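You operate a simulated robot arm through the tools that you are given. There is no shell and no other tool. Be economical: measure what you need, move in short steps, check, and stop when the job is done.

The job below is to be done with a simulated two-armed robot. You get a single attempt, and the scene is never put back.

## Task
On the top of the wrapped load, fold the rag in half and then in half again.

The check looks at the end state, three seconds after you hand in, the way a careful person would. Anything else that was tipped, shoved, dropped, spilled or broken makes it a failure. Flat cloth is picked up by pressing the open fingertips on it (5 to 10 N) and closing them slowly along it; thin cloth reads only 2 to 8 mm in the jaws.

## Robot
Two 7-joint arms with two-finger parallel grippers on one trunk, on a base that drives. Base frame: it is fixed to the floor where the robot stands at the start and does not move with it; the origin is under the middle of the robot, x ahead of it, y to its left, z up. Readings come in mm, degrees, newtons and seconds.
The left shoulder is at the start at [70, 163, 745], the right one opposite. Places, roughly: top of the wrapped load [900, -300, 400]. Payload 3.43 kg a hand.
The tool frame of a hand sits at the grasp point between the pads (the TCP): z along the fingers, y along the line on which they close. The tips reach 34 mm beyond it. Largest opening 128 mm; finger width 24, thickness 12; the body of the gripper, 48 by 130 mm, starts 96 mm behind the TCP.
Orientation is that of the tool frame in the base frame, as a unit quaternion [x, y, z, w]. With the fingers straight down and closing along the base's y, the tool's x points along the base's -x, its y along +y and its z along -z.

## Interface
- The arms move only by the tool send_rows. It takes "left_commands", "right_commands" or both (then of equal length, played together; a hand with none holds still); each is a list of rows, each a list of 6 numbers: the shift along the tool's x, y, z in mm, then the turn, a rotation vector about the tool's x, y, z in degrees. In form: [[tx, ty, tz, rx, ry, rz], ...]. A call has 1 to 10 rows; each row is the pose to reach, as a shift and turn from the pose commanded when the call began, along the tool's axes at that moment. "left_hand" and "right_hand" are, for a hand that has rows, the opening, from 0 (shut) to 1 (fully open), set as the call begins (left out, the last holds). Each row takes 0.2 s and may step no farther than 50 mm and 8.6 degrees from the row before; otherwise, or with a gripper value out of range, the whole call is refused. Where a pose cannot be reached the arm comes as near as it can. A force on the tool above 40 N (or 10 N above the force at the start of the call, whichever is more), or a blocked arm, ends the call early, and 0.2 s more pass. The fingers move at their own pace (about 153 mm/s each) and stop on an object; they squeeze with about 38 N. The grip force told is the motor's: it shows also when the fingers shut on nothing. Time passes only in rows, and 0.2 s behind the last, so rows that repeat a pose let the fingers close. The reply holds the time, the measured pose of the TCP, the force on the tool along the base axes, the opening and the grip force, in the units named above and with some noise.
- Cameras (640 x 400 px; columns grow to the right, rows downward): "scene" is now at [132.2, 1.6, 958.6]; the picture's right is [0.03, -1.00, 0.00], its down [-0.70, -0.02, -0.72] and it looks along [0.72, 0.02, -0.70] (base axes); focal length 289 px, centre (320, 200). "left" rides on the left gripper at [76, 11, -160] in its tool frame; the picture's right is [-0.15, 0.99, 0.00], its down [-0.88, -0.13, -0.46] and it looks along [-0.45, -0.07, 0.89] (tool axes); focal length 234 px, centre (320, 200). "right" rides on the right gripper at [76, -11, -160] in its tool frame; the picture's right is [0.15, 0.99, 0.00], its down [-0.88, 0.13, -0.46] and it looks along [-0.45, 0.07, 0.89] (tool axes); focal length 234 px, centre (320, 200). There is no depth. A picture from a camera that has moved, and an enlarged one, comes with that camera's place and axes in the base frame and with its lens.
- get_image(camera): a new picture of that camera. It takes no simulated time.
- lift_body(by): slides the trunk up (or, below 0, down) by that many mm; the arms and the scene camera ride with it, the base frame stays. It gives what a move gives, with no picture.
- steer(legs): drives the robot by 1 to 6 legs, each [ahead, left, turn to the left] in mm, mm and degrees, along the robot's own axes; the way and the turn of a leg run together, so that a leg with both is an arc; at most 1500 mm and 180 degrees a leg. The arms and the cameras ride along, it lands a little off, and it stops where it bumps. It gives what a move gives.
- head_to(pan, tilt): turns the head with the scene camera to pan (to the left, within 86 degrees either way) and tilt (down, from -29 to 69), counted from straight ahead of the robot. It gives what a move gives.
- inspect(camera, box): a new picture of the part [left, top, right, bottom] of that camera's present view, enlarged. It takes no simulated time.
- job_done(): hands the job in; it is judged then, once.

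Go step by step. Nothing tells you exact positions but the pictures and the camera data: compare them with the known pose of the tool, close in by small moves and look again before you grip or let go. The budget is 120 turns and 100 pictures, counting those below and the enlarged ones. Unless the task says otherwise, let go and move clear before handing in, and close with one line.

The tools are called after "Request:" by a JSON object that holds its "fn" and its "kwargs". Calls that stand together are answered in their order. send_rows: Moves the arms, as the interface text tells. Its arguments: {"type":"object","properties":{"left_commands":{"type":"array"},"left_hand":{"type":"number"},"right_commands":{"type":"array"},"right_hand":{"type":"number"}},"required":[]} The other tools are called the same way: lift_body (by) slides the trunk up or down; steer (legs) drives the base; head_to (pan, tilt) turns the head that bears the scene camera; get_image (camera) takes a picture; inspect (camera, box) takes an enlarged picture of a part of a camera's view; job_done () hands the job in.

At the start:

```text
t: 0.0
left_tool_pos: [608.8, 236.2, 614.1]
left_orientation: [0.001, 1.0, 0.0, 0.0]
left_ft_force: [0.4, -0.8, 0.3]
left_gripper_width: 128.0
left_grip_force: 0.1
right_tool_pos: [646.7, -264.3, 600.2]
right_orientation: [0.001, 1.0, -0.001, 0.0]
right_ft_force: [0.0, 0.2, -0.3]
right_gripper_width: 127.8
right_grip_force: 0.1
trunk travel left (down, up): [-225.0, 715.0]
robot x, y, heading: [-0.8, 0.5, -0.2]
head pan, tilt: [1.9, 44.3]
```

scene: 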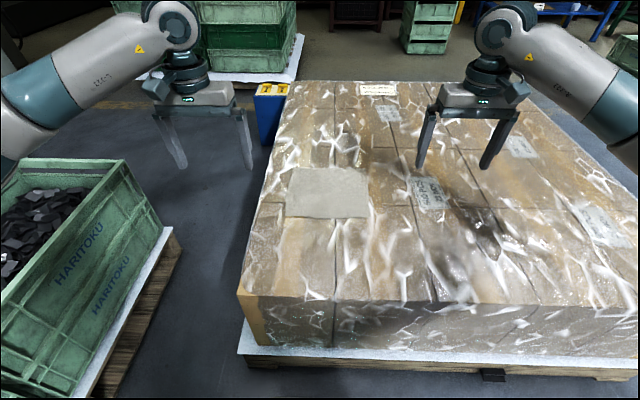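
right: 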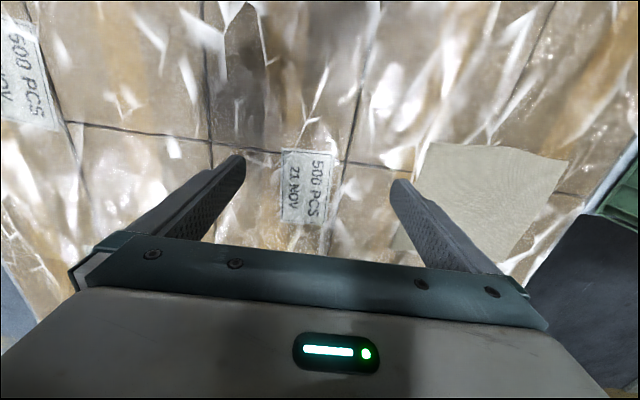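
left: 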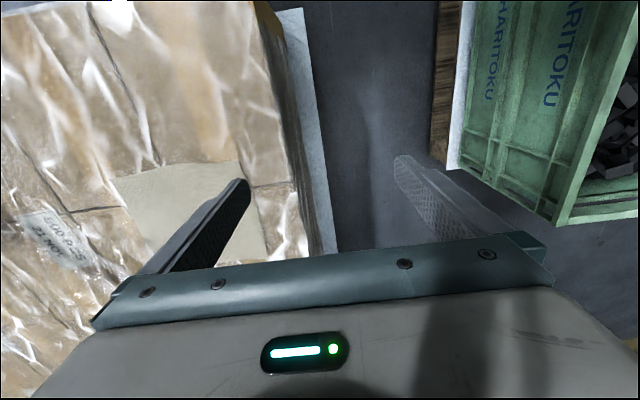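

The rag lies flat on the load, at roughly x 667–882 and y −125 to 110. I'll take a closer look to get its corners.

Request:
{"fn": "inspect", "kwargs": {"camera": "scene", "box": [260, 140, 400, 240]}}

```text
4.00 times, centred on (330, 190) of scene
camera zoom: at [132.2, 1.6, 958.6], right [0.03, -1.0, 0.0], down [-0.7, -0.02, -0.72], along [0.72, 0.02, -0.7], focal length 1157 px, centre (280, 240)
```

zoom: 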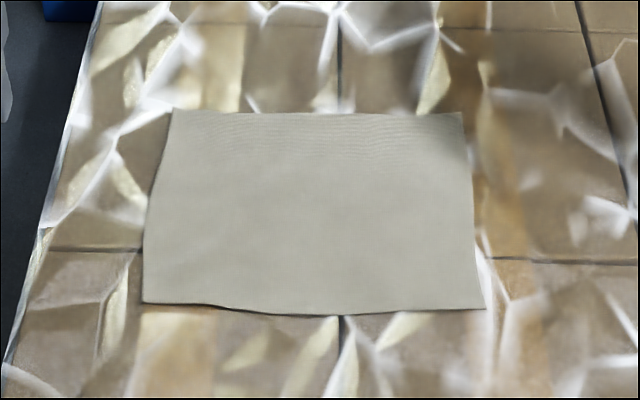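

I take the rag to span about x 672–888 and y −125 to 110. Its far edge is at the limit of reach, so I'll look down to see how much room there is in front of the base.

Request:
{"fn": "head_to", "kwargs": {"pan": 0, "tilt": 69}}

Request:
{"fn": "get_image", "kwargs": {"camera": "scene"}}

```text
t: 0.9
left_tool_pos: [608.1, 236.9, 614.0]
left_orientation: [0.0, 1.0, 0.0, 0.0]
left_ft_force: [0.2, -1.1, 0.1]
left_gripper_width: 128.1
left_grip_force: 0.1
right_tool_pos: [645.6, -265.4, 600.1]
right_orientation: [-0.001, 1.0, 0.0, 0.0]
right_ft_force: [0.9, -0.9, 0.5]
right_gripper_width: 127.8
right_grip_force: 0.1
trunk travel left (down, up): [-225.0, 715.0]
robot x, y, heading: [-0.8, -0.4, 0.2]
head pan, tilt: [0.0, 68.8]
```

```text
95 pictures are left
camera scene: at [106.3, -1.2, 928.8], right [0.0, -1.0, 0.0], down [-0.93, 0.0, -0.36], along [0.36, 0.0, -0.93], focal length 289 px, centre (320, 200)
```

scene: 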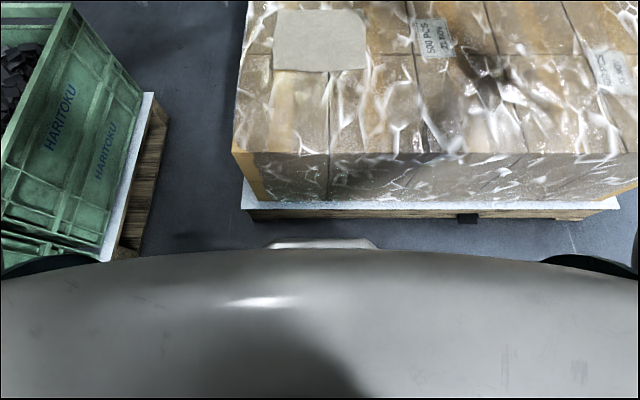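

About 70 mm of clearance shows in front of the base. I'll drive ahead 40 mm and look again with the head up.

Request:
{"fn": "steer", "kwargs": {"legs": [[40, 0, 0]]}}

Request:
{"fn": "head_to", "kwargs": {"pan": 0, "tilt": 50}}

```text
t: 1.8
left_tool_pos: [648.6, 236.9, 613.6]
left_orientation: [-0.001, 1.0, 0.0, -0.001]
left_ft_force: [0.3, 0.4, -0.5]
left_gripper_width: 127.9
left_grip_force: 0.1
right_tool_pos: [684.8, -265.7, 599.5]
right_orientation: [0.0, 1.0, 0.0, -0.001]
right_ft_force: [-0.4, 0.0, -0.2]
right_gripper_width: 127.8
right_grip_force: 0.1
trunk travel left (down, up): [-225.0, 715.0]
robot x, y, heading: [37.7, -0.3, 0.2]
head pan, tilt: [0.0, 68.8]
```

```text
t: 2.6
left_tool_pos: [649.4, 236.9, 613.8]
left_orientation: [0.001, 1.0, 0.0, -0.001]
left_ft_force: [-0.7, 0.1, -0.3]
left_gripper_width: 128.1
left_grip_force: 0.1
right_tool_pos: [685.6, -264.2, 600.2]
right_orientation: [0.001, 1.0, 0.0, 0.0]
right_ft_force: [0.1, -1.1, 0.1]
right_gripper_width: 128.0
right_grip_force: 0.2
trunk travel left (down, up): [-225.0, 715.0]
robot x, y, heading: [38.4, -0.7, 0.3]
head pan, tilt: [0.0, 50.0]
```

The base moved cleanly. Now I'll turn both hands so they close along x and bring them over the near corners, staying high.

Request:
{"fn": "send_rows", "kwargs": {"left_commands": [[-3, -14, 0, 0, 0, 8.5], [-6, -27, 0, 0, 0, 17], [-8, -41, 0, 0, 0, 25.5], [-11, -55, 0, 0, 0, 34], [-14, -68, 0, 0, 0, 42.5], [-17, -82, 0, 0, 0, 51], [-20, -96, 0, 0, 0, 59.5], [-22, -110, 0, 0, 0, 68], [-25, -123, 0, 0, 0, 76.5], [-28, -137, 0, 0, 0, 85]], "right_commands": [[1, 15, 0, 0, 0, -8.5], [2, 31, 0, 0, 0, -17], [3, 46, 0, 0, 0, -25.5], [4, 62, 0, 0, 0, -34], [4, 77, 0, 0, 0, -42.5], [5, 92, 0, 0, 0, -51], [6, 108, 0, 0, 0, -59.5], [7, 123, 0, 0, 0, -68], [8, 139, 0, 0, 0, -76.5], [9, 154, 0, 0, 0, -85]], "left_hand": 0.17, "right_hand": 0.17}}

```text
t: 4.8
left_tool_pos: [585.8, 41.9, 627.9]
left_orientation: [0.622, 0.783, -0.002, 0.003]
left_ft_force: [-0.8, 2.9, 0.8]
left_gripper_width: 21.8
left_grip_force: 0.1
left hand out of reach, approached as far as the arm can: row 7, 8, 9, 10
right_tool_pos: [546.7, -117.6, 647.7]
right_orientation: [-0.631, 0.776, -0.006, 0.007]
right_ft_force: [-2.0, 1.8, 1.7]
right_gripper_width: 21.9
right_grip_force: 0.1
right hand out of reach, approached as far as the arm can: row 7, 8, 9, 10
trunk travel left (down, up): [-225.0, 715.0]
robot x, y, heading: [41.4, 2.0, 0.3]
head pan, tilt: [0.0, 50.0]
```

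Both wrists ran out of travel at about 77°. I'll undo the turn while staying high, then decide how to grip.

Request:
{"fn": "send_rows", "kwargs": {"left_commands": [[0, 0, 0, 0, 0, -8.5], [0, 0, 0, 0, 0, -17], [0, 0, 0, 0, 0, -25.5], [0, 0, 0, 0, 0, -34], [0, 0, 0, 0, 0, -42.5], [0, 0, 0, 0, 0, -51], [0, 0, 0, 0, 0, -59.5], [0, 0, 0, 0, 0, -68], [0, 0, 0, 0, 0, -76.5], [0, 0, 0, 0, 0, -85]], "right_commands": [[0, 0, 0, 0, 0, 8.5], [0, 0, 0, 0, 0, 17], [0, 0, 0, 0, 0, 25.5], [0, 0, 0, 0, 0, 34], [0, 0, 0, 0, 0, 42.5], [0, 0, 0, 0, 0, 51], [0, 0, 0, 0, 0, 59.5], [0, 0, 0, 0, 0, 68], [0, 0, 0, 0, 0, 76.5], [0, 0, 0, 0, 0, 85]]}}

Request:
{"fn": "get_image", "kwargs": {"camera": "scene"}}

```text
t: 7.0
left_tool_pos: [588.2, 37.3, 626.0]
left_orientation: [-0.07, 0.998, 0.0, 0.0]
left_ft_force: [-0.7, 0.1, 0.0]
left_gripper_width: 21.8
left_grip_force: 0.0
right_tool_pos: [547.3, -124.1, 645.2]
right_orientation: [0.062, 0.998, 0.004, 0.007]
right_ft_force: [-0.5, 1.2, -0.5]
right_gripper_width: 22.0
right_grip_force: 0.2
trunk travel left (down, up): [-225.0, 715.0]
robot x, y, heading: [41.7, 2.2, -0.0]
head pan, tilt: [0.0, 50.0]
```

```text
94 pictures are left
camera scene: at [167.1, -1.2, 950.7], right [0.0, -1.0, 0.0], down [-0.77, 0.0, -0.64], along [0.64, 0.0, -0.77], focal length 289 px, centre (320, 200)
```

scene: 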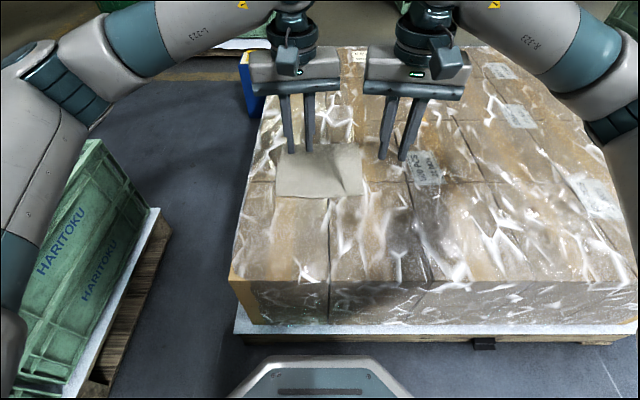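

The commanded pose was reset to the measured one. I'll try turning the other way, so the cameras face inward, to see whether a grip closing along x can be reached over the near corners.

Request:
{"fn": "send_rows", "kwargs": {"left_commands": [[-10, 5, 0, 0, 0, -8.2], [-20, 10, 0, 0, 0, -16.4], [-30, 16, 0, 0, 0, -24.6], [-40, 21, 0, 0, 0, -32.8], [-50, 26, 0, 0, 0, -41], [-60, 31, 0, 0, 0, -49.2], [-70, 36, 0, 0, 0, -57.4], [-80, 42, 0, 0, 0, -65.6], [-90, 47, 0, 0, 0, -73.8], [-98, 52, 0, 0, 0, -82]], "right_commands": [[-13, 3, 0, 0, 0, 8.3], [-26, 6, 0, 0, 0, 16.6], [-39, 9, 0, 0, 0, 24.9], [-52, 12, 0, 0, 0, 33.2], [-65, 15, 0, 0, 0, 41.5], [-78, 18, 0, 0, 0, 49.8], [-91, 21, 0, 0, 0, 58.1], [-104, 24, 0, 0, 0, 66.4], [-117, 27, 0, 0, 0, 74.7], [-127, 30, 0, 0, 0, 83]]}}

```text
t: 9.2
left_tool_pos: [679.8, 101.7, 625.6]
left_orientation: [0.707, -0.707, 0.0, 0.0]
left_ft_force: [0.1, -0.1, -0.3]
left_gripper_width: 21.6
left_grip_force: 0.0
right_tool_pos: [676.7, -110.1, 645.7]
right_orientation: [0.707, 0.707, 0.008, 0.003]
right_ft_force: [-0.2, 0.5, -0.6]
right_gripper_width: 21.8
right_grip_force: 0.0
trunk travel left (down, up): [-225.0, 715.0]
robot x, y, heading: [40.7, 1.2, -0.1]
head pan, tilt: [0.0, 50.0]
```

The inward turn works: both hands are vertical, close along x, and sit over the near corners. I'll lower them to z≈450 and check the alignment.

Request:
{"fn": "send_rows", "kwargs": {"left_commands": [[0, 0, 35, 0, 0, 0], [0, 0, 70, 0, 0, 0], [0, 0, 105, 0, 0, 0], [0, 0, 140, 0, 0, 0], [0, 0, 175, 0, 0, 0]], "right_commands": [[0, 1, 40, 0, 0, 0], [0, 2, 80, 0, 0, 0], [0, 3, 120, 0, 0, 0], [0, 3, 160, 0, 0, 0], [0, 3, 195, 0, 0, 0]]}}

Request:
{"fn": "get_image", "kwargs": {"camera": "left"}}

Request:
{"fn": "get_image", "kwargs": {"camera": "right"}}

Request:
{"fn": "get_image", "kwargs": {"camera": "scene"}}

```text
t: 10.4
left_tool_pos: [680.2, 101.0, 456.7]
left_orientation: [-0.706, 0.709, -0.004, 0.003]
left_ft_force: [0.8, 1.8, 25.6]
left_gripper_width: 21.2
left_grip_force: 0.1
right_tool_pos: [681.6, -107.7, 456.9]
right_orientation: [0.707, 0.707, 0.011, 0.005]
right_ft_force: [0.7, -1.2, 17.0]
right_gripper_width: 20.9
right_grip_force: 0.0
trunk travel left (down, up): [-225.0, 715.0]
robot x, y, heading: [32.9, 1.3, 0.1]
head pan, tilt: [0.0, 50.0]
```

```text
93 pictures are left
camera left: at [666.6, 25.7, 616.9], right [-0.99, 0.15, -0.01], down [0.13, 0.88, 0.46], along [0.08, 0.45, -0.89], focal length 234 px, centre (320, 200)
```

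left: 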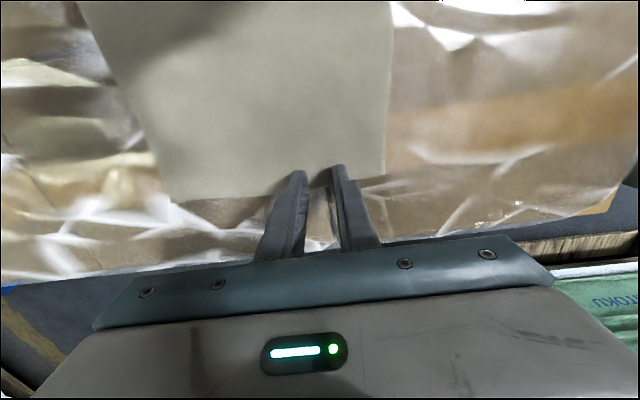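

```text
92 pictures are left
camera right: at [667.7, -33.3, 616.3], right [0.99, 0.15, 0.02], down [0.12, -0.88, 0.45], along [0.09, -0.44, -0.89], focal length 234 px, centre (320, 200)
```

right: 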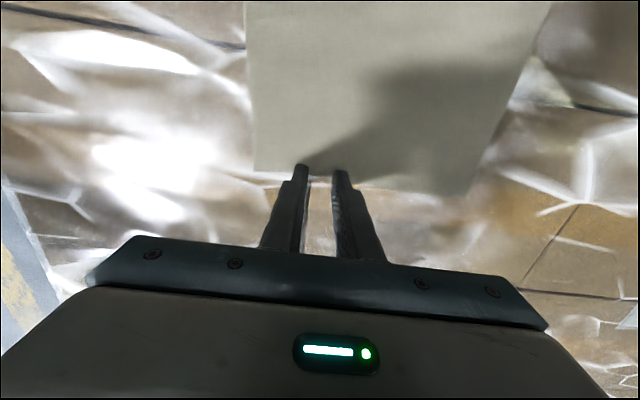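

```text
91 pictures are left
camera scene: at [164.0, -1.2, 952.3], right [0.0, -1.0, 0.0], down [-0.76, 0.0, -0.65], along [0.65, 0.0, -0.76], focal length 289 px, centre (320, 200)
```

scene: 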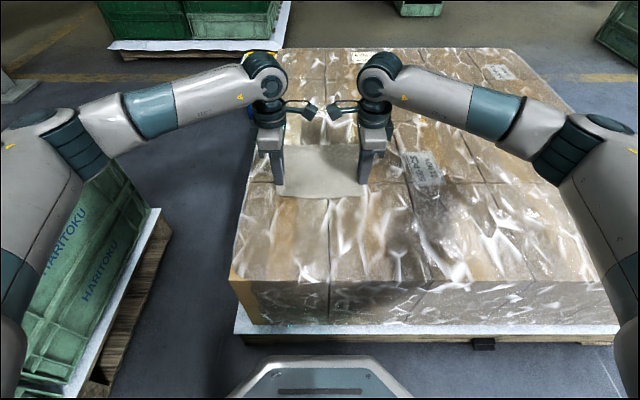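

The tips touched at TCP z≈457, so the load top is at about z=422, higher than I assumed. Redoing the geometry puts the rag at about x 622–820 and y −113 to 104. I'll lift off and move back over the true near edge.

Request:
{"fn": "send_rows", "kwargs": {"left_commands": [[0, 0, -20, 0, 0, 0], [0, 0, -30, 0, 0, 0], [1, 24, -30, 0, 0, 0], [3, 48, -30, 0, 0, 0], [3, 48, -30, 0, 0, 0]], "right_commands": [[0, 0, -20, 0, 0, 0], [0, 0, -30, 0, 0, 0], [1, -25, -30, 0, 0, 0], [2, -50, -30, 0, 0, 0], [2, -50, -30, 0, 0, 0]]}}

Request:
{"fn": "get_image", "kwargs": {"camera": "left"}}

Request:
{"fn": "get_image", "kwargs": {"camera": "right"}}

Request:
{"fn": "inspect", "kwargs": {"camera": "scene", "box": [240, 120, 400, 220]}}

```text
t: 11.6
left_tool_pos: [631.7, 99.5, 480.8]
left_orientation: [-0.705, 0.709, 0.0, 0.0]
left_ft_force: [-0.1, -1.1, 0.4]
left_gripper_width: 21.9
left_grip_force: 0.1
right_tool_pos: [630.3, -107.7, 480.5]
right_orientation: [0.707, 0.707, 0.008, 0.003]
right_ft_force: [-0.6, -0.4, 0.0]
right_gripper_width: 21.7
right_grip_force: 0.0
trunk travel left (down, up): [-225.0, 715.0]
robot x, y, heading: [42.7, -1.0, -0.2]
head pan, tilt: [0.0, 50.0]
```

```text
90 pictures are left
camera left: at [619.4, 23.3, 640.8], right [-0.99, 0.15, 0.0], down [0.13, 0.88, 0.46], along [0.07, 0.45, -0.89], focal length 234 px, centre (320, 200)
```

left: 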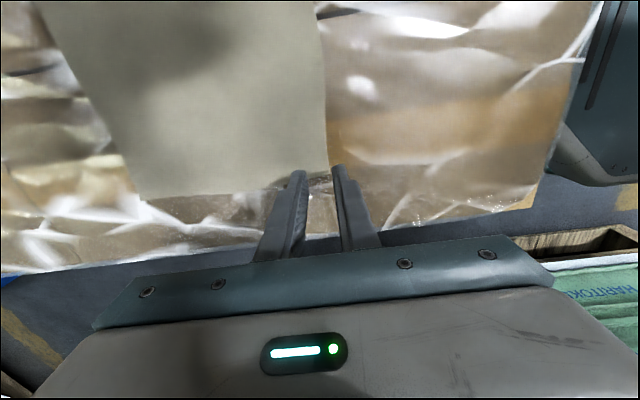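

```text
89 pictures are left
camera right: at [618.1, -32.1, 640.5], right [0.99, 0.15, 0.02], down [0.12, -0.88, 0.45], along [0.08, -0.44, -0.89], focal length 234 px, centre (320, 200)
```

right: 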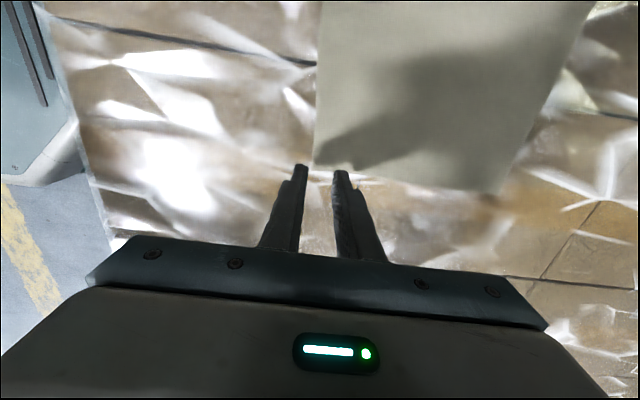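

```text
4.00 times, centred on (320, 170) of scene
camera zoom: at [167.1, -1.2, 950.6], right [0.0, -1.0, 0.0], down [-0.77, 0.0, -0.64], along [0.64, 0.0, -0.77], focal length 1157 px, centre (320, 320)
```

zoom: 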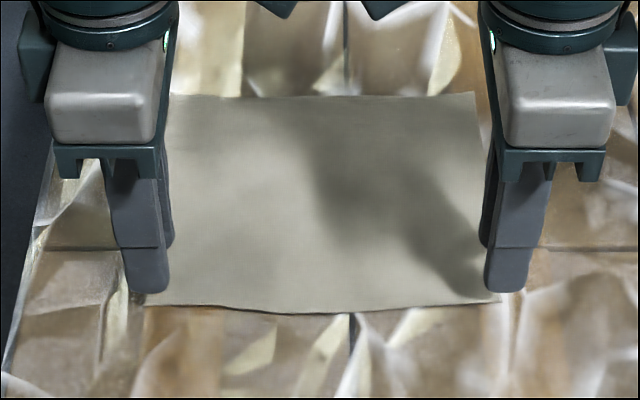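

The corners come out at NL (619,106), NR (620,−109), FL (814,105), FR (817,−110). I'll shift the hands slightly inward and over the edge by about 6 mm, then lower to just above contact.

Request:
{"fn": "send_rows", "kwargs": {"left_commands": [[3, -4, 10, 0, 0, 0], [3, -4, 20, 0, 0, 0], [3, -4, 24, 0, 0, 0], [3, -4, 24, 0, 0, 0]], "right_commands": [[7, 5, 10, 0, 0, 0], [7, 5, 20, 0, 0, 0], [7, 5, 24, 0, 0, 0], [7, 5, 24, 0, 0, 0]]}}

```text
t: 12.6
left_tool_pos: [635.3, 98.4, 456.8]
left_orientation: [0.708, -0.706, -0.001, -0.001]
left_ft_force: [11.2, 35.8, -1.9]
left_gripper_width: 21.8
left_grip_force: 0.0
right_tool_pos: [637.6, -99.8, 458.1]
right_orientation: [0.707, 0.707, 0.008, 0.004]
right_ft_force: [-11.3, -35.5, 7.1]
right_gripper_width: 21.7
right_grip_force: 0.1
trunk travel left (down, up): [-225.0, 715.0]
robot x, y, heading: [38.1, -1.6, -0.3]
head pan, tilt: [0.0, 50.0]
```

A ±36 N sideways force shows the two camera housings are touching each other. I'll raise the hands and spread them again.

Request:
{"fn": "send_rows", "kwargs": {"left_commands": [[-3, 0, -6, 0, 0, 0], [-4, 0, -10, 0, 0, 0], [-4, 0, -10, 0, 0, 0]], "right_commands": [[-4, 0, -6, 0, 0, 0], [-8, 0, -10, 0, 0, 0], [-8, 0, -10, 0, 0, 0]]}}

Request:
{"fn": "get_image", "kwargs": {"camera": "scene"}}

```text
t: 13.4
left_tool_pos: [634.8, 100.1, 465.9]
left_orientation: [-0.706, 0.709, 0.0, 0.001]
left_ft_force: [0.3, 0.3, -0.1]
left_gripper_width: 21.7
left_grip_force: 0.0
right_tool_pos: [637.7, -107.4, 467.7]
right_orientation: [0.707, 0.707, 0.008, 0.003]
right_ft_force: [0.6, -0.4, 0.0]
right_gripper_width: 21.5
right_grip_force: 0.1
trunk travel left (down, up): [-225.0, 715.0]
robot x, y, heading: [40.5, 3.1, 0.1]
head pan, tilt: [0.0, 50.0]
```

```text
87 pictures are left
camera scene: at [167.1, -1.2, 950.6], right [0.0, -1.0, 0.0], down [-0.77, 0.0, -0.64], along [0.64, 0.0, -0.77], focal length 289 px, centre (320, 200)
```

scene: 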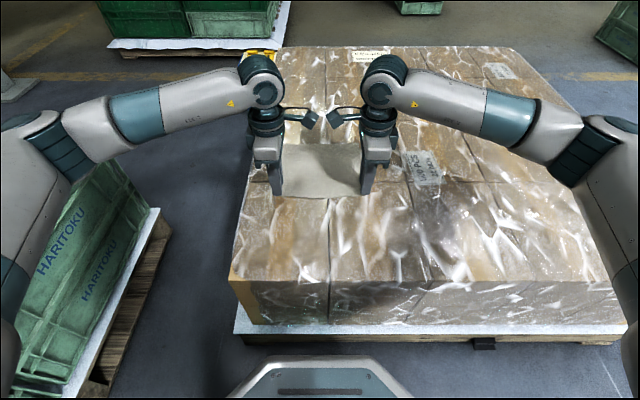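

The hands are clear of each other at this spacing, and each overlaps the rag corner by about 15 mm. I'll lower them gently to press.

Request:
{"fn": "send_rows", "kwargs": {"left_commands": [[0, 0, 5, 0, 0, 0], [0, 0, 9, 0, 0, 0], [0, 0, 10, 0, 0, 0]], "right_commands": [[0, -1, 5, 0, 0, 0], [0, -1, 9, 0, 0, 0], [0, -1, 11, 0, 0, 0]]}}

```text
t: 14.2
left_tool_pos: [634.4, 99.2, 457.2]
left_orientation: [-0.706, 0.709, 0.001, 0.0]
left_ft_force: [-0.4, 0.3, 2.4]
left_gripper_width: 21.5
left_grip_force: 0.0
right_tool_pos: [635.1, -107.0, 456.3]
right_orientation: [0.707, 0.707, 0.008, 0.003]
right_ft_force: [-1.0, 0.1, 2.7]
right_gripper_width: 21.9
right_grip_force: 0.3
trunk travel left (down, up): [-225.0, 715.0]
robot x, y, heading: [41.3, -0.8, 0.2]
head pan, tilt: [0.0, 50.0]
```

Both hands are in light contact. I'll press a little more, then close in steps.

Request:
{"fn": "send_rows", "kwargs": {"left_commands": [[0, 0, 1.5, 0, 0, 0], [0, 0, 2, 0, 0, 0]], "right_commands": [[0, 0, 1.5, 0, 0, 0], [0, 0, 2, 0, 0, 0]]}}

Request:
{"fn": "send_rows", "kwargs": {"left_commands": [[0, 0, 0, 0, 0, 0]], "right_commands": [[0, 0, 0, 0, 0, 0]], "left_hand": 0.13, "right_hand": 0.13}}

Request:
{"fn": "send_rows", "kwargs": {"left_commands": [[0, 0, 0, 0, 0, 0]], "right_commands": [[0, 0, 0, 0, 0, 0]], "left_hand": 0.09, "right_hand": 0.09}}

Request:
{"fn": "send_rows", "kwargs": {"left_commands": [[0, 0, 0, 0, 0, 0]], "right_commands": [[0, 0, 0, 0, 0, 0]], "left_hand": 0.05, "right_hand": 0.05}}

Request:
{"fn": "send_rows", "kwargs": {"left_commands": [[0, 0, 0, 0, 0, 0], [0, 0, 0, 0, 0, 0]], "right_commands": [[0, 0, 0, 0, 0, 0], [0, 0, 0, 0, 0, 0]], "left_hand": 0, "right_hand": 0}}

Request:
{"fn": "get_image", "kwargs": {"camera": "left"}}

Request:
{"fn": "get_image", "kwargs": {"camera": "right"}}

Request:
{"fn": "inspect", "kwargs": {"camera": "scene", "box": [240, 120, 400, 220]}}

```text
t: 14.8
left_tool_pos: [634.9, 100.1, 457.6]
left_orientation: [-0.706, 0.708, -0.001, 0.001]
left_ft_force: [1.5, 2.3, 9.4]
left_gripper_width: 21.7
left_grip_force: 0.1
right_tool_pos: [637.3, -107.7, 455.2]
right_orientation: [0.707, 0.707, 0.01, 0.004]
right_ft_force: [-0.8, -2.6, 14.7]
right_gripper_width: 21.8
right_grip_force: 0.1
trunk travel left (down, up): [-225.0, 715.0]
robot x, y, heading: [39.2, -0.5, 0.0]
head pan, tilt: [0.0, 50.0]
```

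```text
t: 15.2
left_tool_pos: [635.4, 100.1, 455.9]
left_orientation: [-0.705, 0.709, -0.002, 0.002]
left_ft_force: [0.3, -0.2, 13.2]
left_gripper_width: 15.3
left_grip_force: 0.0
right_tool_pos: [636.6, -107.7, 457.2]
right_orientation: [0.708, 0.707, 0.01, 0.003]
right_ft_force: [3.2, 0.7, 15.9]
right_gripper_width: 15.0
right_grip_force: 0.1
trunk travel left (down, up): [-225.0, 715.0]
robot x, y, heading: [41.3, -0.5, -0.3]
head pan, tilt: [0.0, 50.0]
```

```text
t: 15.6
left_tool_pos: [634.0, 99.9, 456.9]
left_orientation: [-0.706, 0.708, -0.001, 0.002]
left_ft_force: [0.0, -0.7, 13.3]
left_gripper_width: 10.4
left_grip_force: 0.0
right_tool_pos: [635.8, -108.0, 455.8]
right_orientation: [0.707, 0.707, 0.011, 0.003]
right_ft_force: [2.3, 1.3, 18.5]
right_gripper_width: 9.6
right_grip_force: 0.1
trunk travel left (down, up): [-225.0, 715.0]
robot x, y, heading: [36.1, 1.2, 0.3]
head pan, tilt: [0.0, 50.0]
```

```text
t: 16.0
left_tool_pos: [633.6, 99.5, 457.6]
left_orientation: [-0.706, 0.708, -0.001, 0.001]
left_ft_force: [1.1, -1.2, 14.9]
left_gripper_width: 4.0
left_grip_force: 0.2
right_tool_pos: [636.0, -106.9, 456.9]
right_orientation: [0.707, 0.707, 0.01, 0.004]
right_ft_force: [1.9, 2.5, 18.7]
right_gripper_width: 4.5
right_grip_force: 0.0
trunk travel left (down, up): [-225.0, 715.0]
robot x, y, heading: [40.1, -2.2, -0.0]
head pan, tilt: [0.0, 50.0]
```

```text
t: 16.6
left_tool_pos: [635.1, 99.5, 456.5]
left_orientation: [-0.706, 0.709, -0.002, 0.001]
left_ft_force: [0.5, -1.2, 16.0]
left_gripper_width: 0.0
left_grip_force: 33.3
right_tool_pos: [636.4, -107.6, 456.2]
right_orientation: [0.707, 0.707, 0.01, 0.003]
right_ft_force: [2.6, 2.6, 21.4]
right_gripper_width: 1.3
right_grip_force: 36.1
trunk travel left (down, up): [-225.0, 715.0]
robot x, y, heading: [38.8, 0.4, -0.1]
head pan, tilt: [0.0, 50.0]
```

```text
86 pictures are left
camera left: at [621.5, 24.4, 616.9], right [-0.99, 0.15, 0.0], down [0.13, 0.88, 0.46], along [0.07, 0.45, -0.89], focal length 234 px, centre (320, 200)
```

left: 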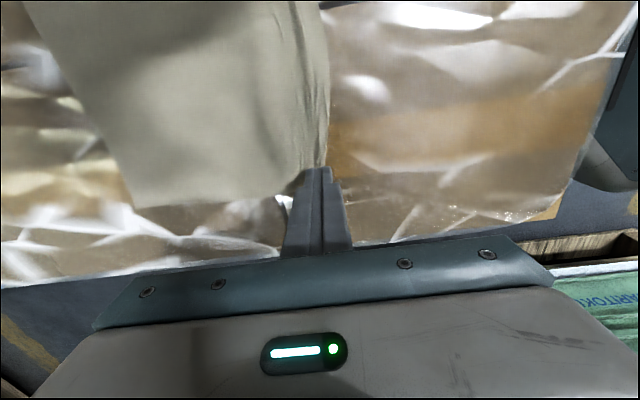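

```text
85 pictures are left
camera right: at [622.4, -32.8, 616.0], right [0.99, 0.15, 0.02], down [0.12, -0.88, 0.45], along [0.08, -0.44, -0.89], focal length 234 px, centre (320, 200)
```

right: 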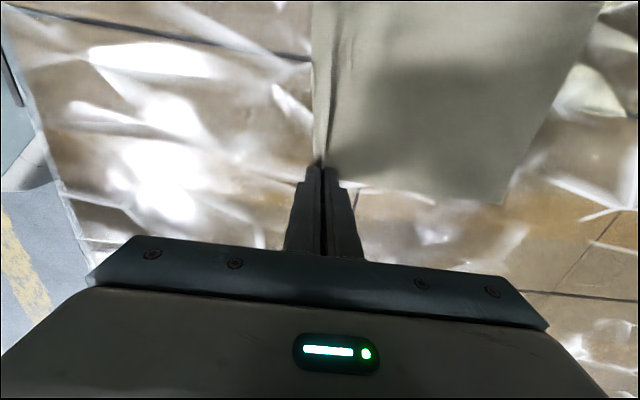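

```text
4.00 times, centred on (320, 170) of scene
camera zoom: at [164.6, -1.1, 951.1], right [0.0, -1.0, 0.0], down [-0.76, 0.0, -0.64], along [0.64, 0.0, -0.76], focal length 1157 px, centre (320, 320)
```

zoom: 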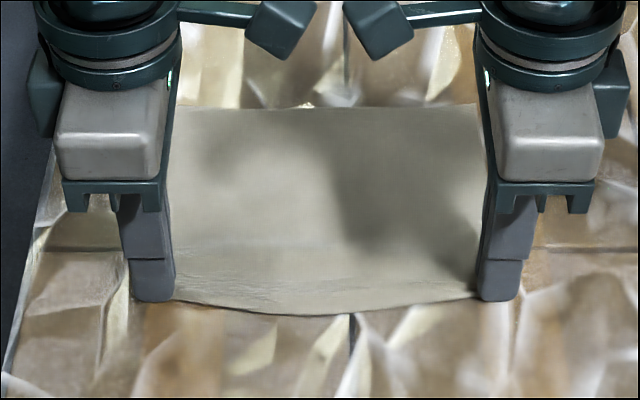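

Rucks formed at both corners, but the jaws read thin at 0.0 and 1.3 mm. I'll lift a little and see whether they hold.

Request:
{"fn": "send_rows", "kwargs": {"left_commands": [[0, 0, -8, 0, 0, 0], [0, -5, -20, 0, 0, 0], [0, -10, -30, 0, 0, 0]], "right_commands": [[0, 0, -8, 0, 0, 0], [0, 5, -20, 0, 0, 0], [0, 10, -30, 0, 0, 0]]}}

Request:
{"fn": "get_image", "kwargs": {"camera": "left"}}

Request:
{"fn": "inspect", "kwargs": {"camera": "scene", "box": [240, 120, 400, 220]}}

```text
t: 17.4
left_tool_pos: [644.7, 100.7, 484.3]
left_orientation: [-0.706, 0.708, 0.0, 0.0]
left_ft_force: [0.9, -0.7, 0.5]
left_gripper_width: 0.1
left_grip_force: 33.2
right_tool_pos: [646.5, -108.0, 482.8]
right_orientation: [0.707, 0.707, 0.007, 0.003]
right_ft_force: [-0.3, 0.3, 0.5]
right_gripper_width: 1.3
right_grip_force: 36.2
trunk travel left (down, up): [-225.0, 715.0]
robot x, y, heading: [35.6, 0.8, -0.1]
head pan, tilt: [0.0, 50.0]
```

```text
83 pictures are left
camera left: at [632.5, 24.0, 644.6], right [-0.99, 0.15, 0.0], down [0.13, 0.88, 0.46], along [0.07, 0.45, -0.89], focal length 234 px, centre (320, 200)
```

left: 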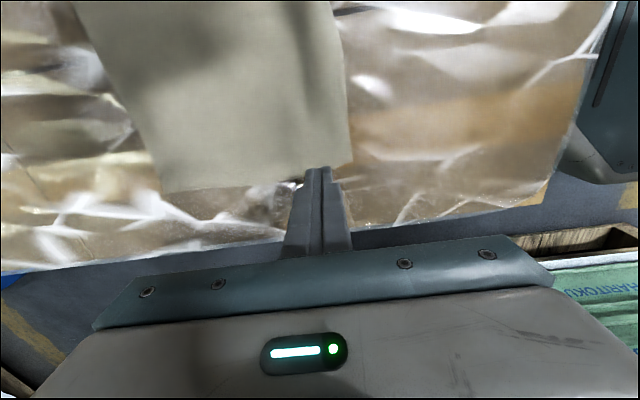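

```text
4.00 times, centred on (320, 170) of scene
camera zoom: at [166.9, -1.2, 950.5], right [0.0, -1.0, 0.0], down [-0.77, 0.0, -0.64], along [0.64, 0.0, -0.77], focal length 1157 px, centre (320, 320)
```

zoom: 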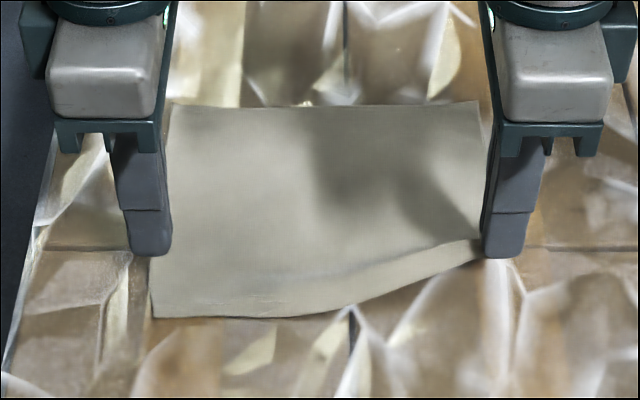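

The right hand holds its corner and the left missed. The left part of the rag has shifted, putting its near-left corner at about (606,100). I'll move the right hand up and ahead for camera clearance, then set the left hand, tilted 8°, over its corner.

Request:
{"fn": "send_rows", "kwargs": {"right_commands": [[0, 12, -12, 0, 0, 0], [0, 25, -25, 0, 0, 0]]}}

Request:
{"fn": "send_rows", "kwargs": {"left_commands": [[0, 8, -5, 0, 0, 0], [4, 22, -5, 0, 4, 0], [13, 22, -5, 0, 8, 0], [13, 22, -5, 0, 8, 0]], "left_hand": 0.19}}

Request:
{"fn": "get_image", "kwargs": {"camera": "left"}}

Request:
{"fn": "inspect", "kwargs": {"camera": "scene", "box": [240, 120, 400, 220]}}

```text
t: 18.0
left_tool_pos: [643.8, 100.5, 484.1]
left_orientation: [-0.706, 0.709, 0.001, 0.0]
left_ft_force: [-0.2, -0.5, -0.2]
left_gripper_width: 0.0
left_grip_force: 33.3
right_tool_pos: [671.5, -107.8, 510.0]
right_orientation: [0.707, 0.707, 0.007, 0.003]
right_ft_force: [0.2, -0.3, 0.0]
right_gripper_width: 1.6
right_grip_force: 36.9
trunk travel left (down, up): [-225.0, 715.0]
robot x, y, heading: [38.0, -0.6, 0.2]
head pan, tilt: [0.0, 50.0]
```

```text
t: 19.0
left_tool_pos: [622.7, 86.2, 490.3]
left_orientation: [-0.704, 0.707, -0.048, -0.049]
left_ft_force: [-0.2, 1.0, -0.2]
left_gripper_width: 24.7
left_grip_force: 0.1
right_tool_pos: [670.0, -108.1, 510.2]
right_orientation: [0.707, 0.707, 0.007, 0.003]
right_ft_force: [0.1, -0.1, -1.0]
right_gripper_width: 1.8
right_grip_force: 36.3
trunk travel left (down, up): [-225.0, 715.0]
robot x, y, heading: [40.4, -4.2, -0.2]
head pan, tilt: [0.0, 50.0]
```

```text
81 pictures are left
camera left: at [610.8, 34.3, 658.7], right [-0.99, 0.15, -0.02], down [0.13, 0.94, 0.33], along [0.07, 0.32, -0.94], focal length 234 px, centre (320, 200)
```

left: 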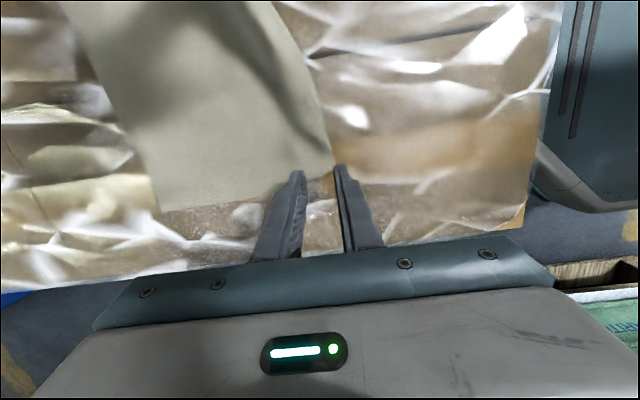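

```text
4.00 times, centred on (320, 170) of scene
camera zoom: at [167.2, -1.2, 950.7], right [0.0, -1.0, 0.0], down [-0.77, 0.0, -0.64], along [0.64, 0.0, -0.77], focal length 1157 px, centre (320, 320)
```

zoom: 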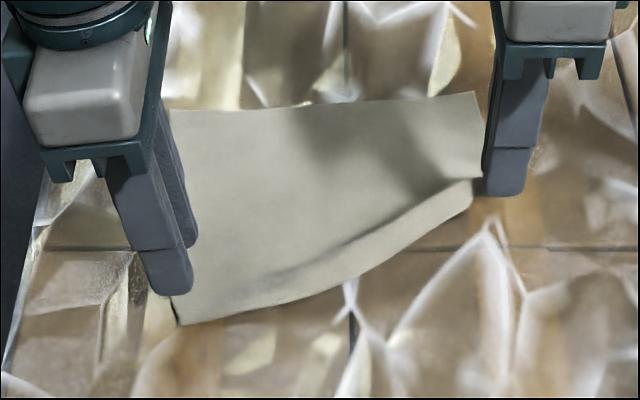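

The rag slid and its near-left corner is now at about (602,81). I'll move the left hand 16 mm further in and lower it to just above the cloth.

Request:
{"fn": "send_rows", "kwargs": {"left_commands": [[12, 0, 2, 0, 0, 0], [12, 0, 15, 0, 0, 0], [12, 0, 27, 0, 0, 0], [12, 0, 31, 0, 0, 0]]}}

Request:
{"fn": "get_image", "kwargs": {"camera": "left"}}

Request:
{"fn": "inspect", "kwargs": {"camera": "scene", "box": [240, 120, 400, 220]}}

```text
t: 20.0
left_tool_pos: [624.1, 71.4, 460.9]
left_orientation: [-0.704, 0.707, -0.049, -0.049]
left_ft_force: [0.3, 0.6, 0.6]
left_gripper_width: 24.1
left_grip_force: 0.1
right_tool_pos: [671.3, -107.4, 509.8]
right_orientation: [0.707, 0.707, 0.009, 0.003]
right_ft_force: [-0.1, 0.0, 0.7]
right_gripper_width: 1.8
right_grip_force: 36.4
trunk travel left (down, up): [-225.0, 715.0]
robot x, y, heading: [42.6, -2.2, 0.0]
head pan, tilt: [0.0, 50.0]
```

```text
79 pictures are left
camera left: at [611.0, 18.1, 629.5], right [-0.99, 0.15, -0.02], down [0.13, 0.93, 0.33], along [0.07, 0.32, -0.94], focal length 234 px, centre (320, 200)
```

left: 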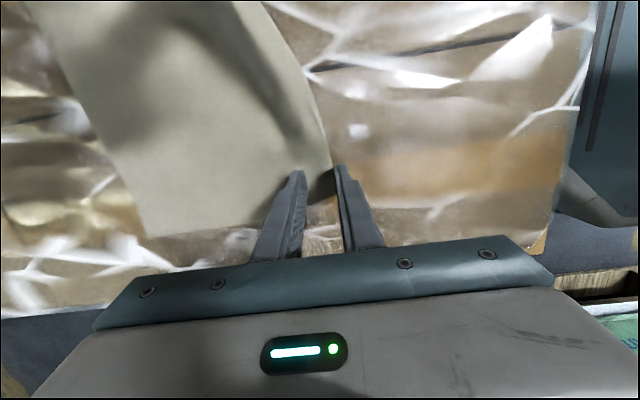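

```text
4.00 times, centred on (320, 170) of scene
camera zoom: at [167.1, -1.2, 950.7], right [0.0, -1.0, 0.0], down [-0.77, 0.0, -0.64], along [0.64, 0.0, -0.77], focal length 1157 px, centre (320, 320)
```

zoom: 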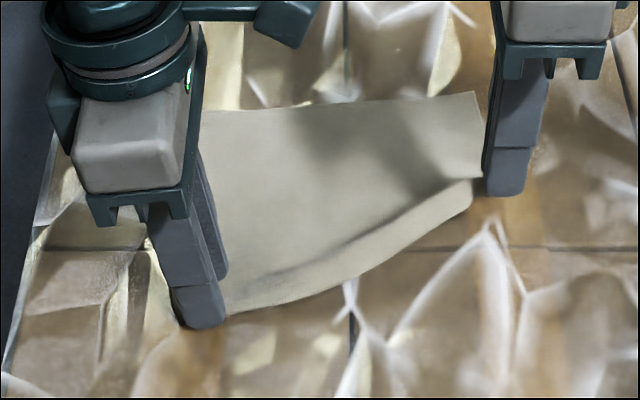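

The left fingers straddle the rag's edge near the corner. I'll press down and look at the force.

Request:
{"fn": "send_rows", "kwargs": {"left_commands": [[0, -3, 2, 0, 0, 0], [0, -3, 4, 0, 0, 0], [0, -3, 5, 0, 0, 0]]}}

```text
t: 20.8
left_tool_pos: [626.7, 70.2, 458.2]
left_orientation: [-0.704, 0.707, -0.05, -0.048]
left_ft_force: [-1.4, 2.7, 15.5]
left_gripper_width: 24.4
left_grip_force: 0.3
right_tool_pos: [670.5, -107.8, 511.6]
right_orientation: [0.706, 0.708, 0.008, 0.004]
right_ft_force: [-0.1, -0.4, -0.1]
right_gripper_width: 1.4
right_grip_force: 36.6
trunk travel left (down, up): [-225.0, 715.0]
robot x, y, heading: [40.5, 1.9, 0.2]
head pan, tilt: [0.0, 50.0]
```

The contact force is 15 N, so I'll close in steps.

Request:
{"fn": "send_rows", "kwargs": {"left_commands": [[0, 0, 0, 0, 0, 0]], "left_hand": 0.14}}

Request:
{"fn": "send_rows", "kwargs": {"left_commands": [[0, 0, 0, 0, 0, 0]], "left_hand": 0.1}}

Request:
{"fn": "send_rows", "kwargs": {"left_commands": [[0, 0, 0, 0, 0, 0]], "left_hand": 0.06}}

Request:
{"fn": "send_rows", "kwargs": {"left_commands": [[0, 0, 0, 0, 0, 0], [0, 0, 0, 0, 0, 0]], "left_hand": 0}}

Request:
{"fn": "send_rows", "kwargs": {"left_commands": [[0, 0, -10, 0, 0, 0], [0, -3, -20, 0, 0, 0]]}}

Request:
{"fn": "get_image", "kwargs": {"camera": "left"}}

Request:
{"fn": "inspect", "kwargs": {"camera": "scene", "box": [240, 120, 400, 220]}}

```text
t: 21.2
left_tool_pos: [626.5, 69.9, 458.9]
left_orientation: [-0.704, 0.707, -0.051, -0.049]
left_ft_force: [2.0, -0.2, 19.8]
left_gripper_width: 16.3
left_grip_force: 0.2
right_tool_pos: [669.8, -107.5, 511.5]
right_orientation: [0.707, 0.707, 0.009, 0.004]
right_ft_force: [0.1, -0.2, 0.0]
right_gripper_width: 1.8
right_grip_force: 37.1
trunk travel left (down, up): [-225.0, 715.0]
robot x, y, heading: [41.7, -0.3, -0.3]
head pan, tilt: [0.0, 50.0]
```

```text
t: 21.6
left_tool_pos: [626.4, 69.6, 457.9]
left_orientation: [-0.704, 0.707, -0.05, -0.048]
left_ft_force: [0.3, -1.3, 23.9]
left_gripper_width: 10.8
left_grip_force: 0.1
right_tool_pos: [670.4, -107.7, 512.0]
right_orientation: [0.707, 0.707, 0.008, 0.004]
right_ft_force: [-0.2, -0.3, 0.6]
right_gripper_width: 1.4
right_grip_force: 36.3
trunk travel left (down, up): [-225.0, 715.0]
robot x, y, heading: [36.0, -3.0, -0.2]
head pan, tilt: [0.0, 50.0]
```

```text
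t: 22.0
left_tool_pos: [625.9, 70.3, 457.8]
left_orientation: [-0.704, 0.706, -0.051, -0.049]
left_ft_force: [0.2, -1.1, 26.4]
left_gripper_width: 5.5
left_grip_force: 0.1
right_tool_pos: [669.6, -107.3, 510.7]
right_orientation: [0.708, 0.707, 0.009, 0.004]
right_ft_force: [-0.3, 0.9, -0.2]
right_gripper_width: 1.7
right_grip_force: 36.1
trunk travel left (down, up): [-225.0, 715.0]
robot x, y, heading: [38.1, -3.4, -0.2]
head pan, tilt: [0.0, 50.0]
```

```text
t: 22.6
left_tool_pos: [625.3, 69.4, 458.0]
left_orientation: [-0.704, 0.707, -0.051, -0.048]
left_ft_force: [-0.1, -2.6, 28.7]
left_gripper_width: 1.8
left_grip_force: 36.5
right_tool_pos: [671.2, -108.8, 512.0]
right_orientation: [0.707, 0.707, 0.009, 0.004]
right_ft_force: [-0.3, -0.1, -0.7]
right_gripper_width: 1.8
right_grip_force: 36.7
trunk travel left (down, up): [-225.0, 715.0]
robot x, y, heading: [40.1, 0.0, 0.0]
head pan, tilt: [0.0, 50.0]
```

```text
t: 23.2
left_tool_pos: [627.6, 72.8, 474.8]
left_orientation: [-0.704, 0.707, -0.048, -0.049]
left_ft_force: [0.3, 0.3, 0.4]
left_gripper_width: 1.8
left_grip_force: 36.7
right_tool_pos: [670.9, -107.7, 509.4]
right_orientation: [0.706, 0.708, 0.008, 0.003]
right_ft_force: [0.5, -0.2, -0.3]
right_gripper_width: 1.7
right_grip_force: 36.7
trunk travel left (down, up): [-225.0, 715.0]
robot x, y, heading: [38.5, -1.2, 0.0]
head pan, tilt: [0.0, 50.0]
```

```text
77 pictures are left
camera left: at [617.0, 20.2, 643.0], right [-0.99, 0.15, -0.02], down [0.13, 0.93, 0.33], along [0.07, 0.32, -0.94], focal length 234 px, centre (320, 200)
```

left: 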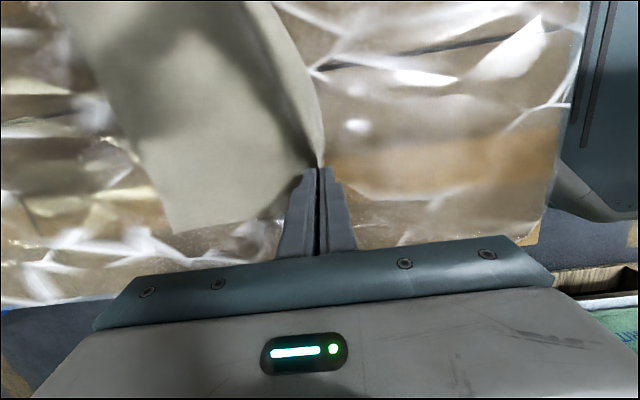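

```text
4.00 times, centred on (320, 170) of scene
camera zoom: at [167.2, -1.1, 950.4], right [0.0, -1.0, 0.0], down [-0.77, 0.0, -0.64], along [0.64, 0.0, -0.77], focal length 1157 px, centre (320, 320)
```

zoom: 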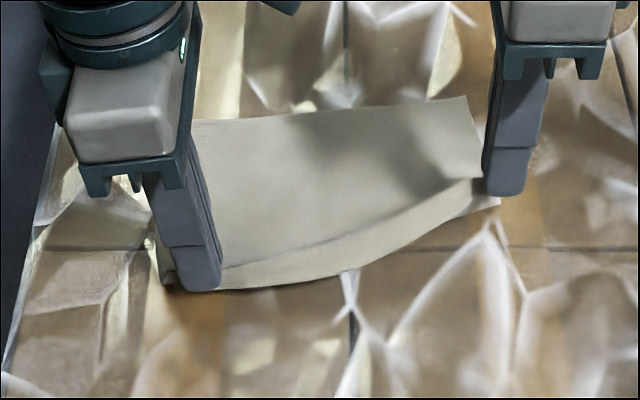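

Both corners are now held. I'll bring the left hand level with the right and spread the pair to take up the sag.

Request:
{"fn": "send_rows", "kwargs": {"left_commands": [[-3, -9, -10, 0, 0, 0], [-6, -19, -20, 0, 0, 0], [-10, -29, -30, 0, 0, 0], [-10, -38, -37, 0, 0, 0]]}}

Request:
{"fn": "get_image", "kwargs": {"camera": "scene"}}

```text
t: 24.2
left_tool_pos: [666.2, 87.0, 511.2]
left_orientation: [-0.704, 0.707, -0.05, -0.049]
left_ft_force: [0.8, -2.0, -0.4]
left_gripper_width: 1.7
left_grip_force: 36.4
right_tool_pos: [670.6, -106.7, 508.9]
right_orientation: [0.707, 0.707, 0.008, 0.003]
right_ft_force: [0.8, 0.4, 0.2]
right_gripper_width: 1.6
right_grip_force: 36.4
trunk travel left (down, up): [-225.0, 715.0]
robot x, y, heading: [41.7, 2.7, -0.0]
head pan, tilt: [0.0, 50.0]
```

```text
75 pictures are left
camera scene: at [167.1, -1.2, 950.6], right [0.0, -1.0, 0.0], down [-0.77, 0.0, -0.64], along [0.64, 0.0, -0.77], focal length 289 px, centre (320, 200)
```

scene: 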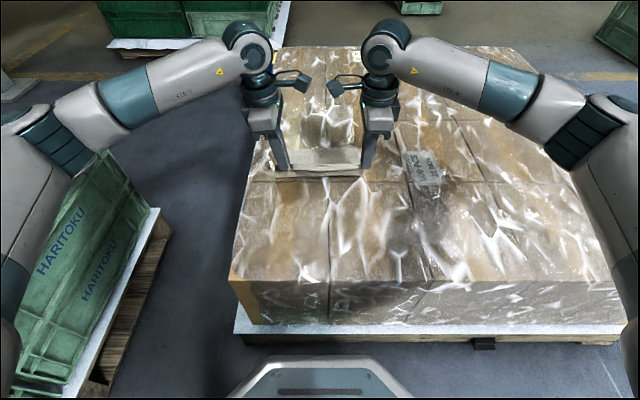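

Request:
{"fn": "inspect", "kwargs": {"camera": "scene", "box": [260, 120, 380, 195]}}

Request:
{"fn": "get_image", "kwargs": {"camera": "right"}}

Request:
{"fn": "get_image", "kwargs": {"camera": "left"}}

```text
5.33 times, centred on (320, 158) of scene
camera zoom: at [167.1, -1.2, 950.6], right [0.0, -1.0, 0.0], down [-0.77, 0.0, -0.64], along [0.64, 0.0, -0.77], focal length 1543 px, centre (320, 427)
```

zoom: 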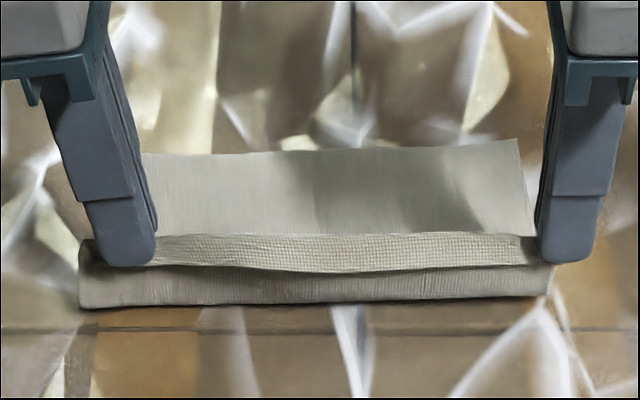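

```text
73 pictures are left
camera right: at [657.8, -33.2, 669.1], right [0.99, 0.15, 0.02], down [0.12, -0.88, 0.45], along [0.08, -0.44, -0.89], focal length 234 px, centre (320, 200)
```

right: 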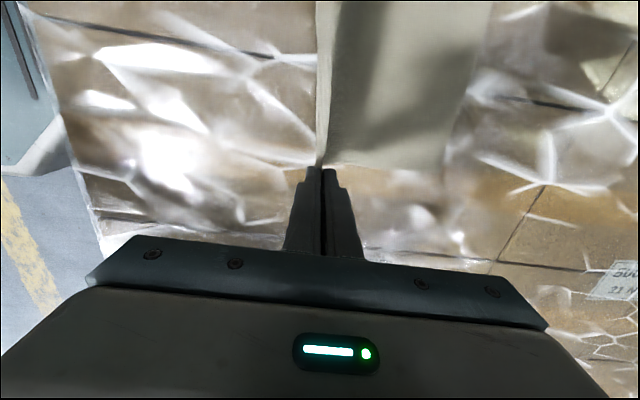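

```text
72 pictures are left
camera left: at [655.2, 34.7, 680.1], right [-0.99, 0.15, -0.02], down [0.13, 0.94, 0.33], along [0.07, 0.32, -0.94], focal length 234 px, centre (320, 200)
```

left: 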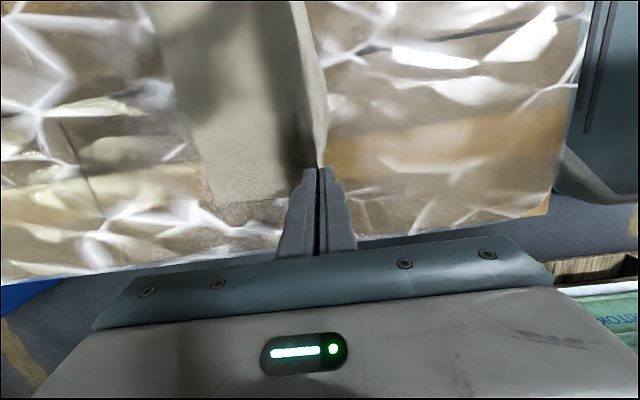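

Both corners are held, with a small lip on the near side of the pinch. Carrying the edge over would fold that lip back. Instead I'll lift the rag clear so it hangs, lay the lower half ahead, and bring the held edge back on top.

Request:
{"fn": "send_rows", "kwargs": {"left_commands": [[4, -5, -25, 0, 0, 0], [8, -12, -50, 0, 0, 0], [11, -19, -75, 0, 0, 0], [14, -26, -100, 0, 0, 0], [18, -32, -125, 0, 0, 0], [21, -34, -149, 0, 0, 0], [21, -34, -149, 0, 0, 0]], "right_commands": [[0, 5, -25, 0, 0, 0], [0, 10, -50, 0, 0, 0], [0, 16, -75, 0, 0, 0], [0, 22, -100, 0, 0, 0], [0, 28, -125, 0, 0, 0], [0, 30, -150, 0, 0, 0], [0, 30, -150, 0, 0, 0]]}}

Request:
{"fn": "get_image", "kwargs": {"camera": "scene"}}

```text
t: 25.8
left_tool_pos: [701.5, 86.5, 660.9]
left_orientation: [-0.704, 0.706, -0.05, -0.05]
left_ft_force: [0.4, -1.2, -0.6]
left_gripper_width: 1.9
left_grip_force: 36.4
right_tool_pos: [699.1, -109.3, 660.3]
right_orientation: [0.707, 0.707, 0.007, 0.003]
right_ft_force: [0.4, 1.6, 0.5]
right_gripper_width: 1.7
right_grip_force: 36.2
trunk travel left (down, up): [-225.0, 715.0]
robot x, y, heading: [37.8, 0.4, 0.1]
head pan, tilt: [0.0, 50.0]
```

```text
71 pictures are left
camera scene: at [167.2, -1.2, 950.6], right [0.0, -1.0, 0.0], down [-0.77, 0.0, -0.64], along [0.64, 0.0, -0.77], focal length 289 px, centre (320, 200)
```

scene: 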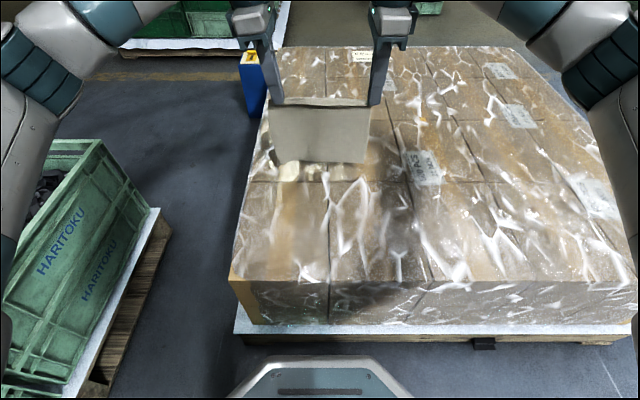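

Request:
{"fn": "inspect", "kwargs": {"camera": "scene", "box": [240, 80, 400, 180]}}

```text
4.00 times, centred on (320, 130) of scene
camera zoom: at [167.2, -1.2, 950.6], right [0.0, -1.0, 0.0], down [-0.77, 0.0, -0.64], along [0.64, 0.0, -0.77], focal length 1157 px, centre (320, 480)
```

zoom: 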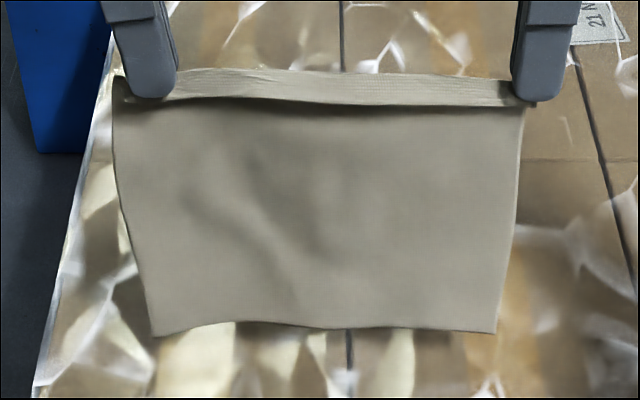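

The rag hangs flat from both hands with its bottom edge at z≈453 and x≈700. Next I'll set the bottom edge down and lay the lower half out ahead (+x).

Request:
{"fn": "send_rows", "kwargs": {"left_commands": [[-2, 0, 15, 0, 0, 0], [-4, 0, 26, 0, 0, 0], [-5, -8, 38, 0, 0, 0], [-7, -18, 50, 0, 0, 0], [-9, -28, 61, 0, 0, 0], [-10, -38, 72, 0, 0, 0], [-12, -48, 83, 0, 0, 0], [-13, -58, 93, 0, 0, 0], [-14, -66, 101, 0, 0, 0], [-14, -66, 101, 0, 0, 0]], "right_commands": [[0, 0, 15, 0, 0, 0], [0, 0, 26, 0, 0, 0], [0, 8, 38, 0, 0, 0], [0, 18, 50, 0, 0, 0], [0, 28, 62, 0, 0, 0], [0, 38, 73, 0, 0, 0], [0, 48, 84, 0, 0, 0], [0, 58, 94, 0, 0, 0], [0, 66, 102, 0, 0, 0], [0, 66, 102, 0, 0, 0]]}}

Request:
{"fn": "inspect", "kwargs": {"camera": "scene", "box": [240, 80, 400, 180]}}

Request:
{"fn": "get_image", "kwargs": {"camera": "right"}}

```text
t: 28.0
left_tool_pos: [767.6, 87.0, 557.9]
left_orientation: [-0.704, 0.707, -0.049, -0.049]
left_ft_force: [0.4, 0.2, -0.2]
left_gripper_width: 1.6
left_grip_force: 36.9
right_tool_pos: [767.0, -107.1, 558.9]
right_orientation: [0.707, 0.707, 0.008, 0.003]
right_ft_force: [0.3, 0.4, -0.5]
right_gripper_width: 1.7
right_grip_force: 36.6
trunk travel left (down, up): [-225.0, 715.0]
robot x, y, heading: [40.0, 0.4, -0.2]
head pan, tilt: [0.0, 50.0]
```

```text
4.00 times, centred on (320, 130) of scene
camera zoom: at [167.2, -1.2, 950.7], right [0.0, -1.0, 0.0], down [-0.77, 0.0, -0.64], along [0.64, 0.0, -0.77], focal length 1157 px, centre (320, 480)
```

zoom: 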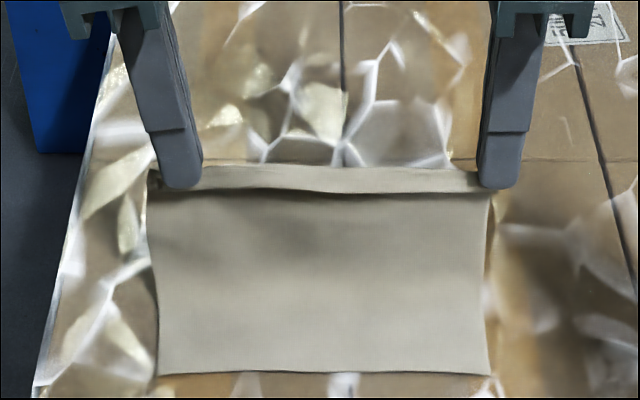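

```text
68 pictures are left
camera right: at [753.5, -33.6, 717.7], right [0.99, 0.15, 0.02], down [0.12, -0.88, 0.45], along [0.08, -0.44, -0.89], focal length 234 px, centre (320, 200)
```

right: 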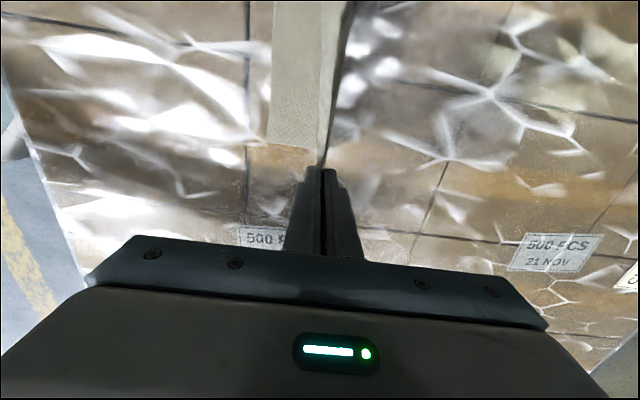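

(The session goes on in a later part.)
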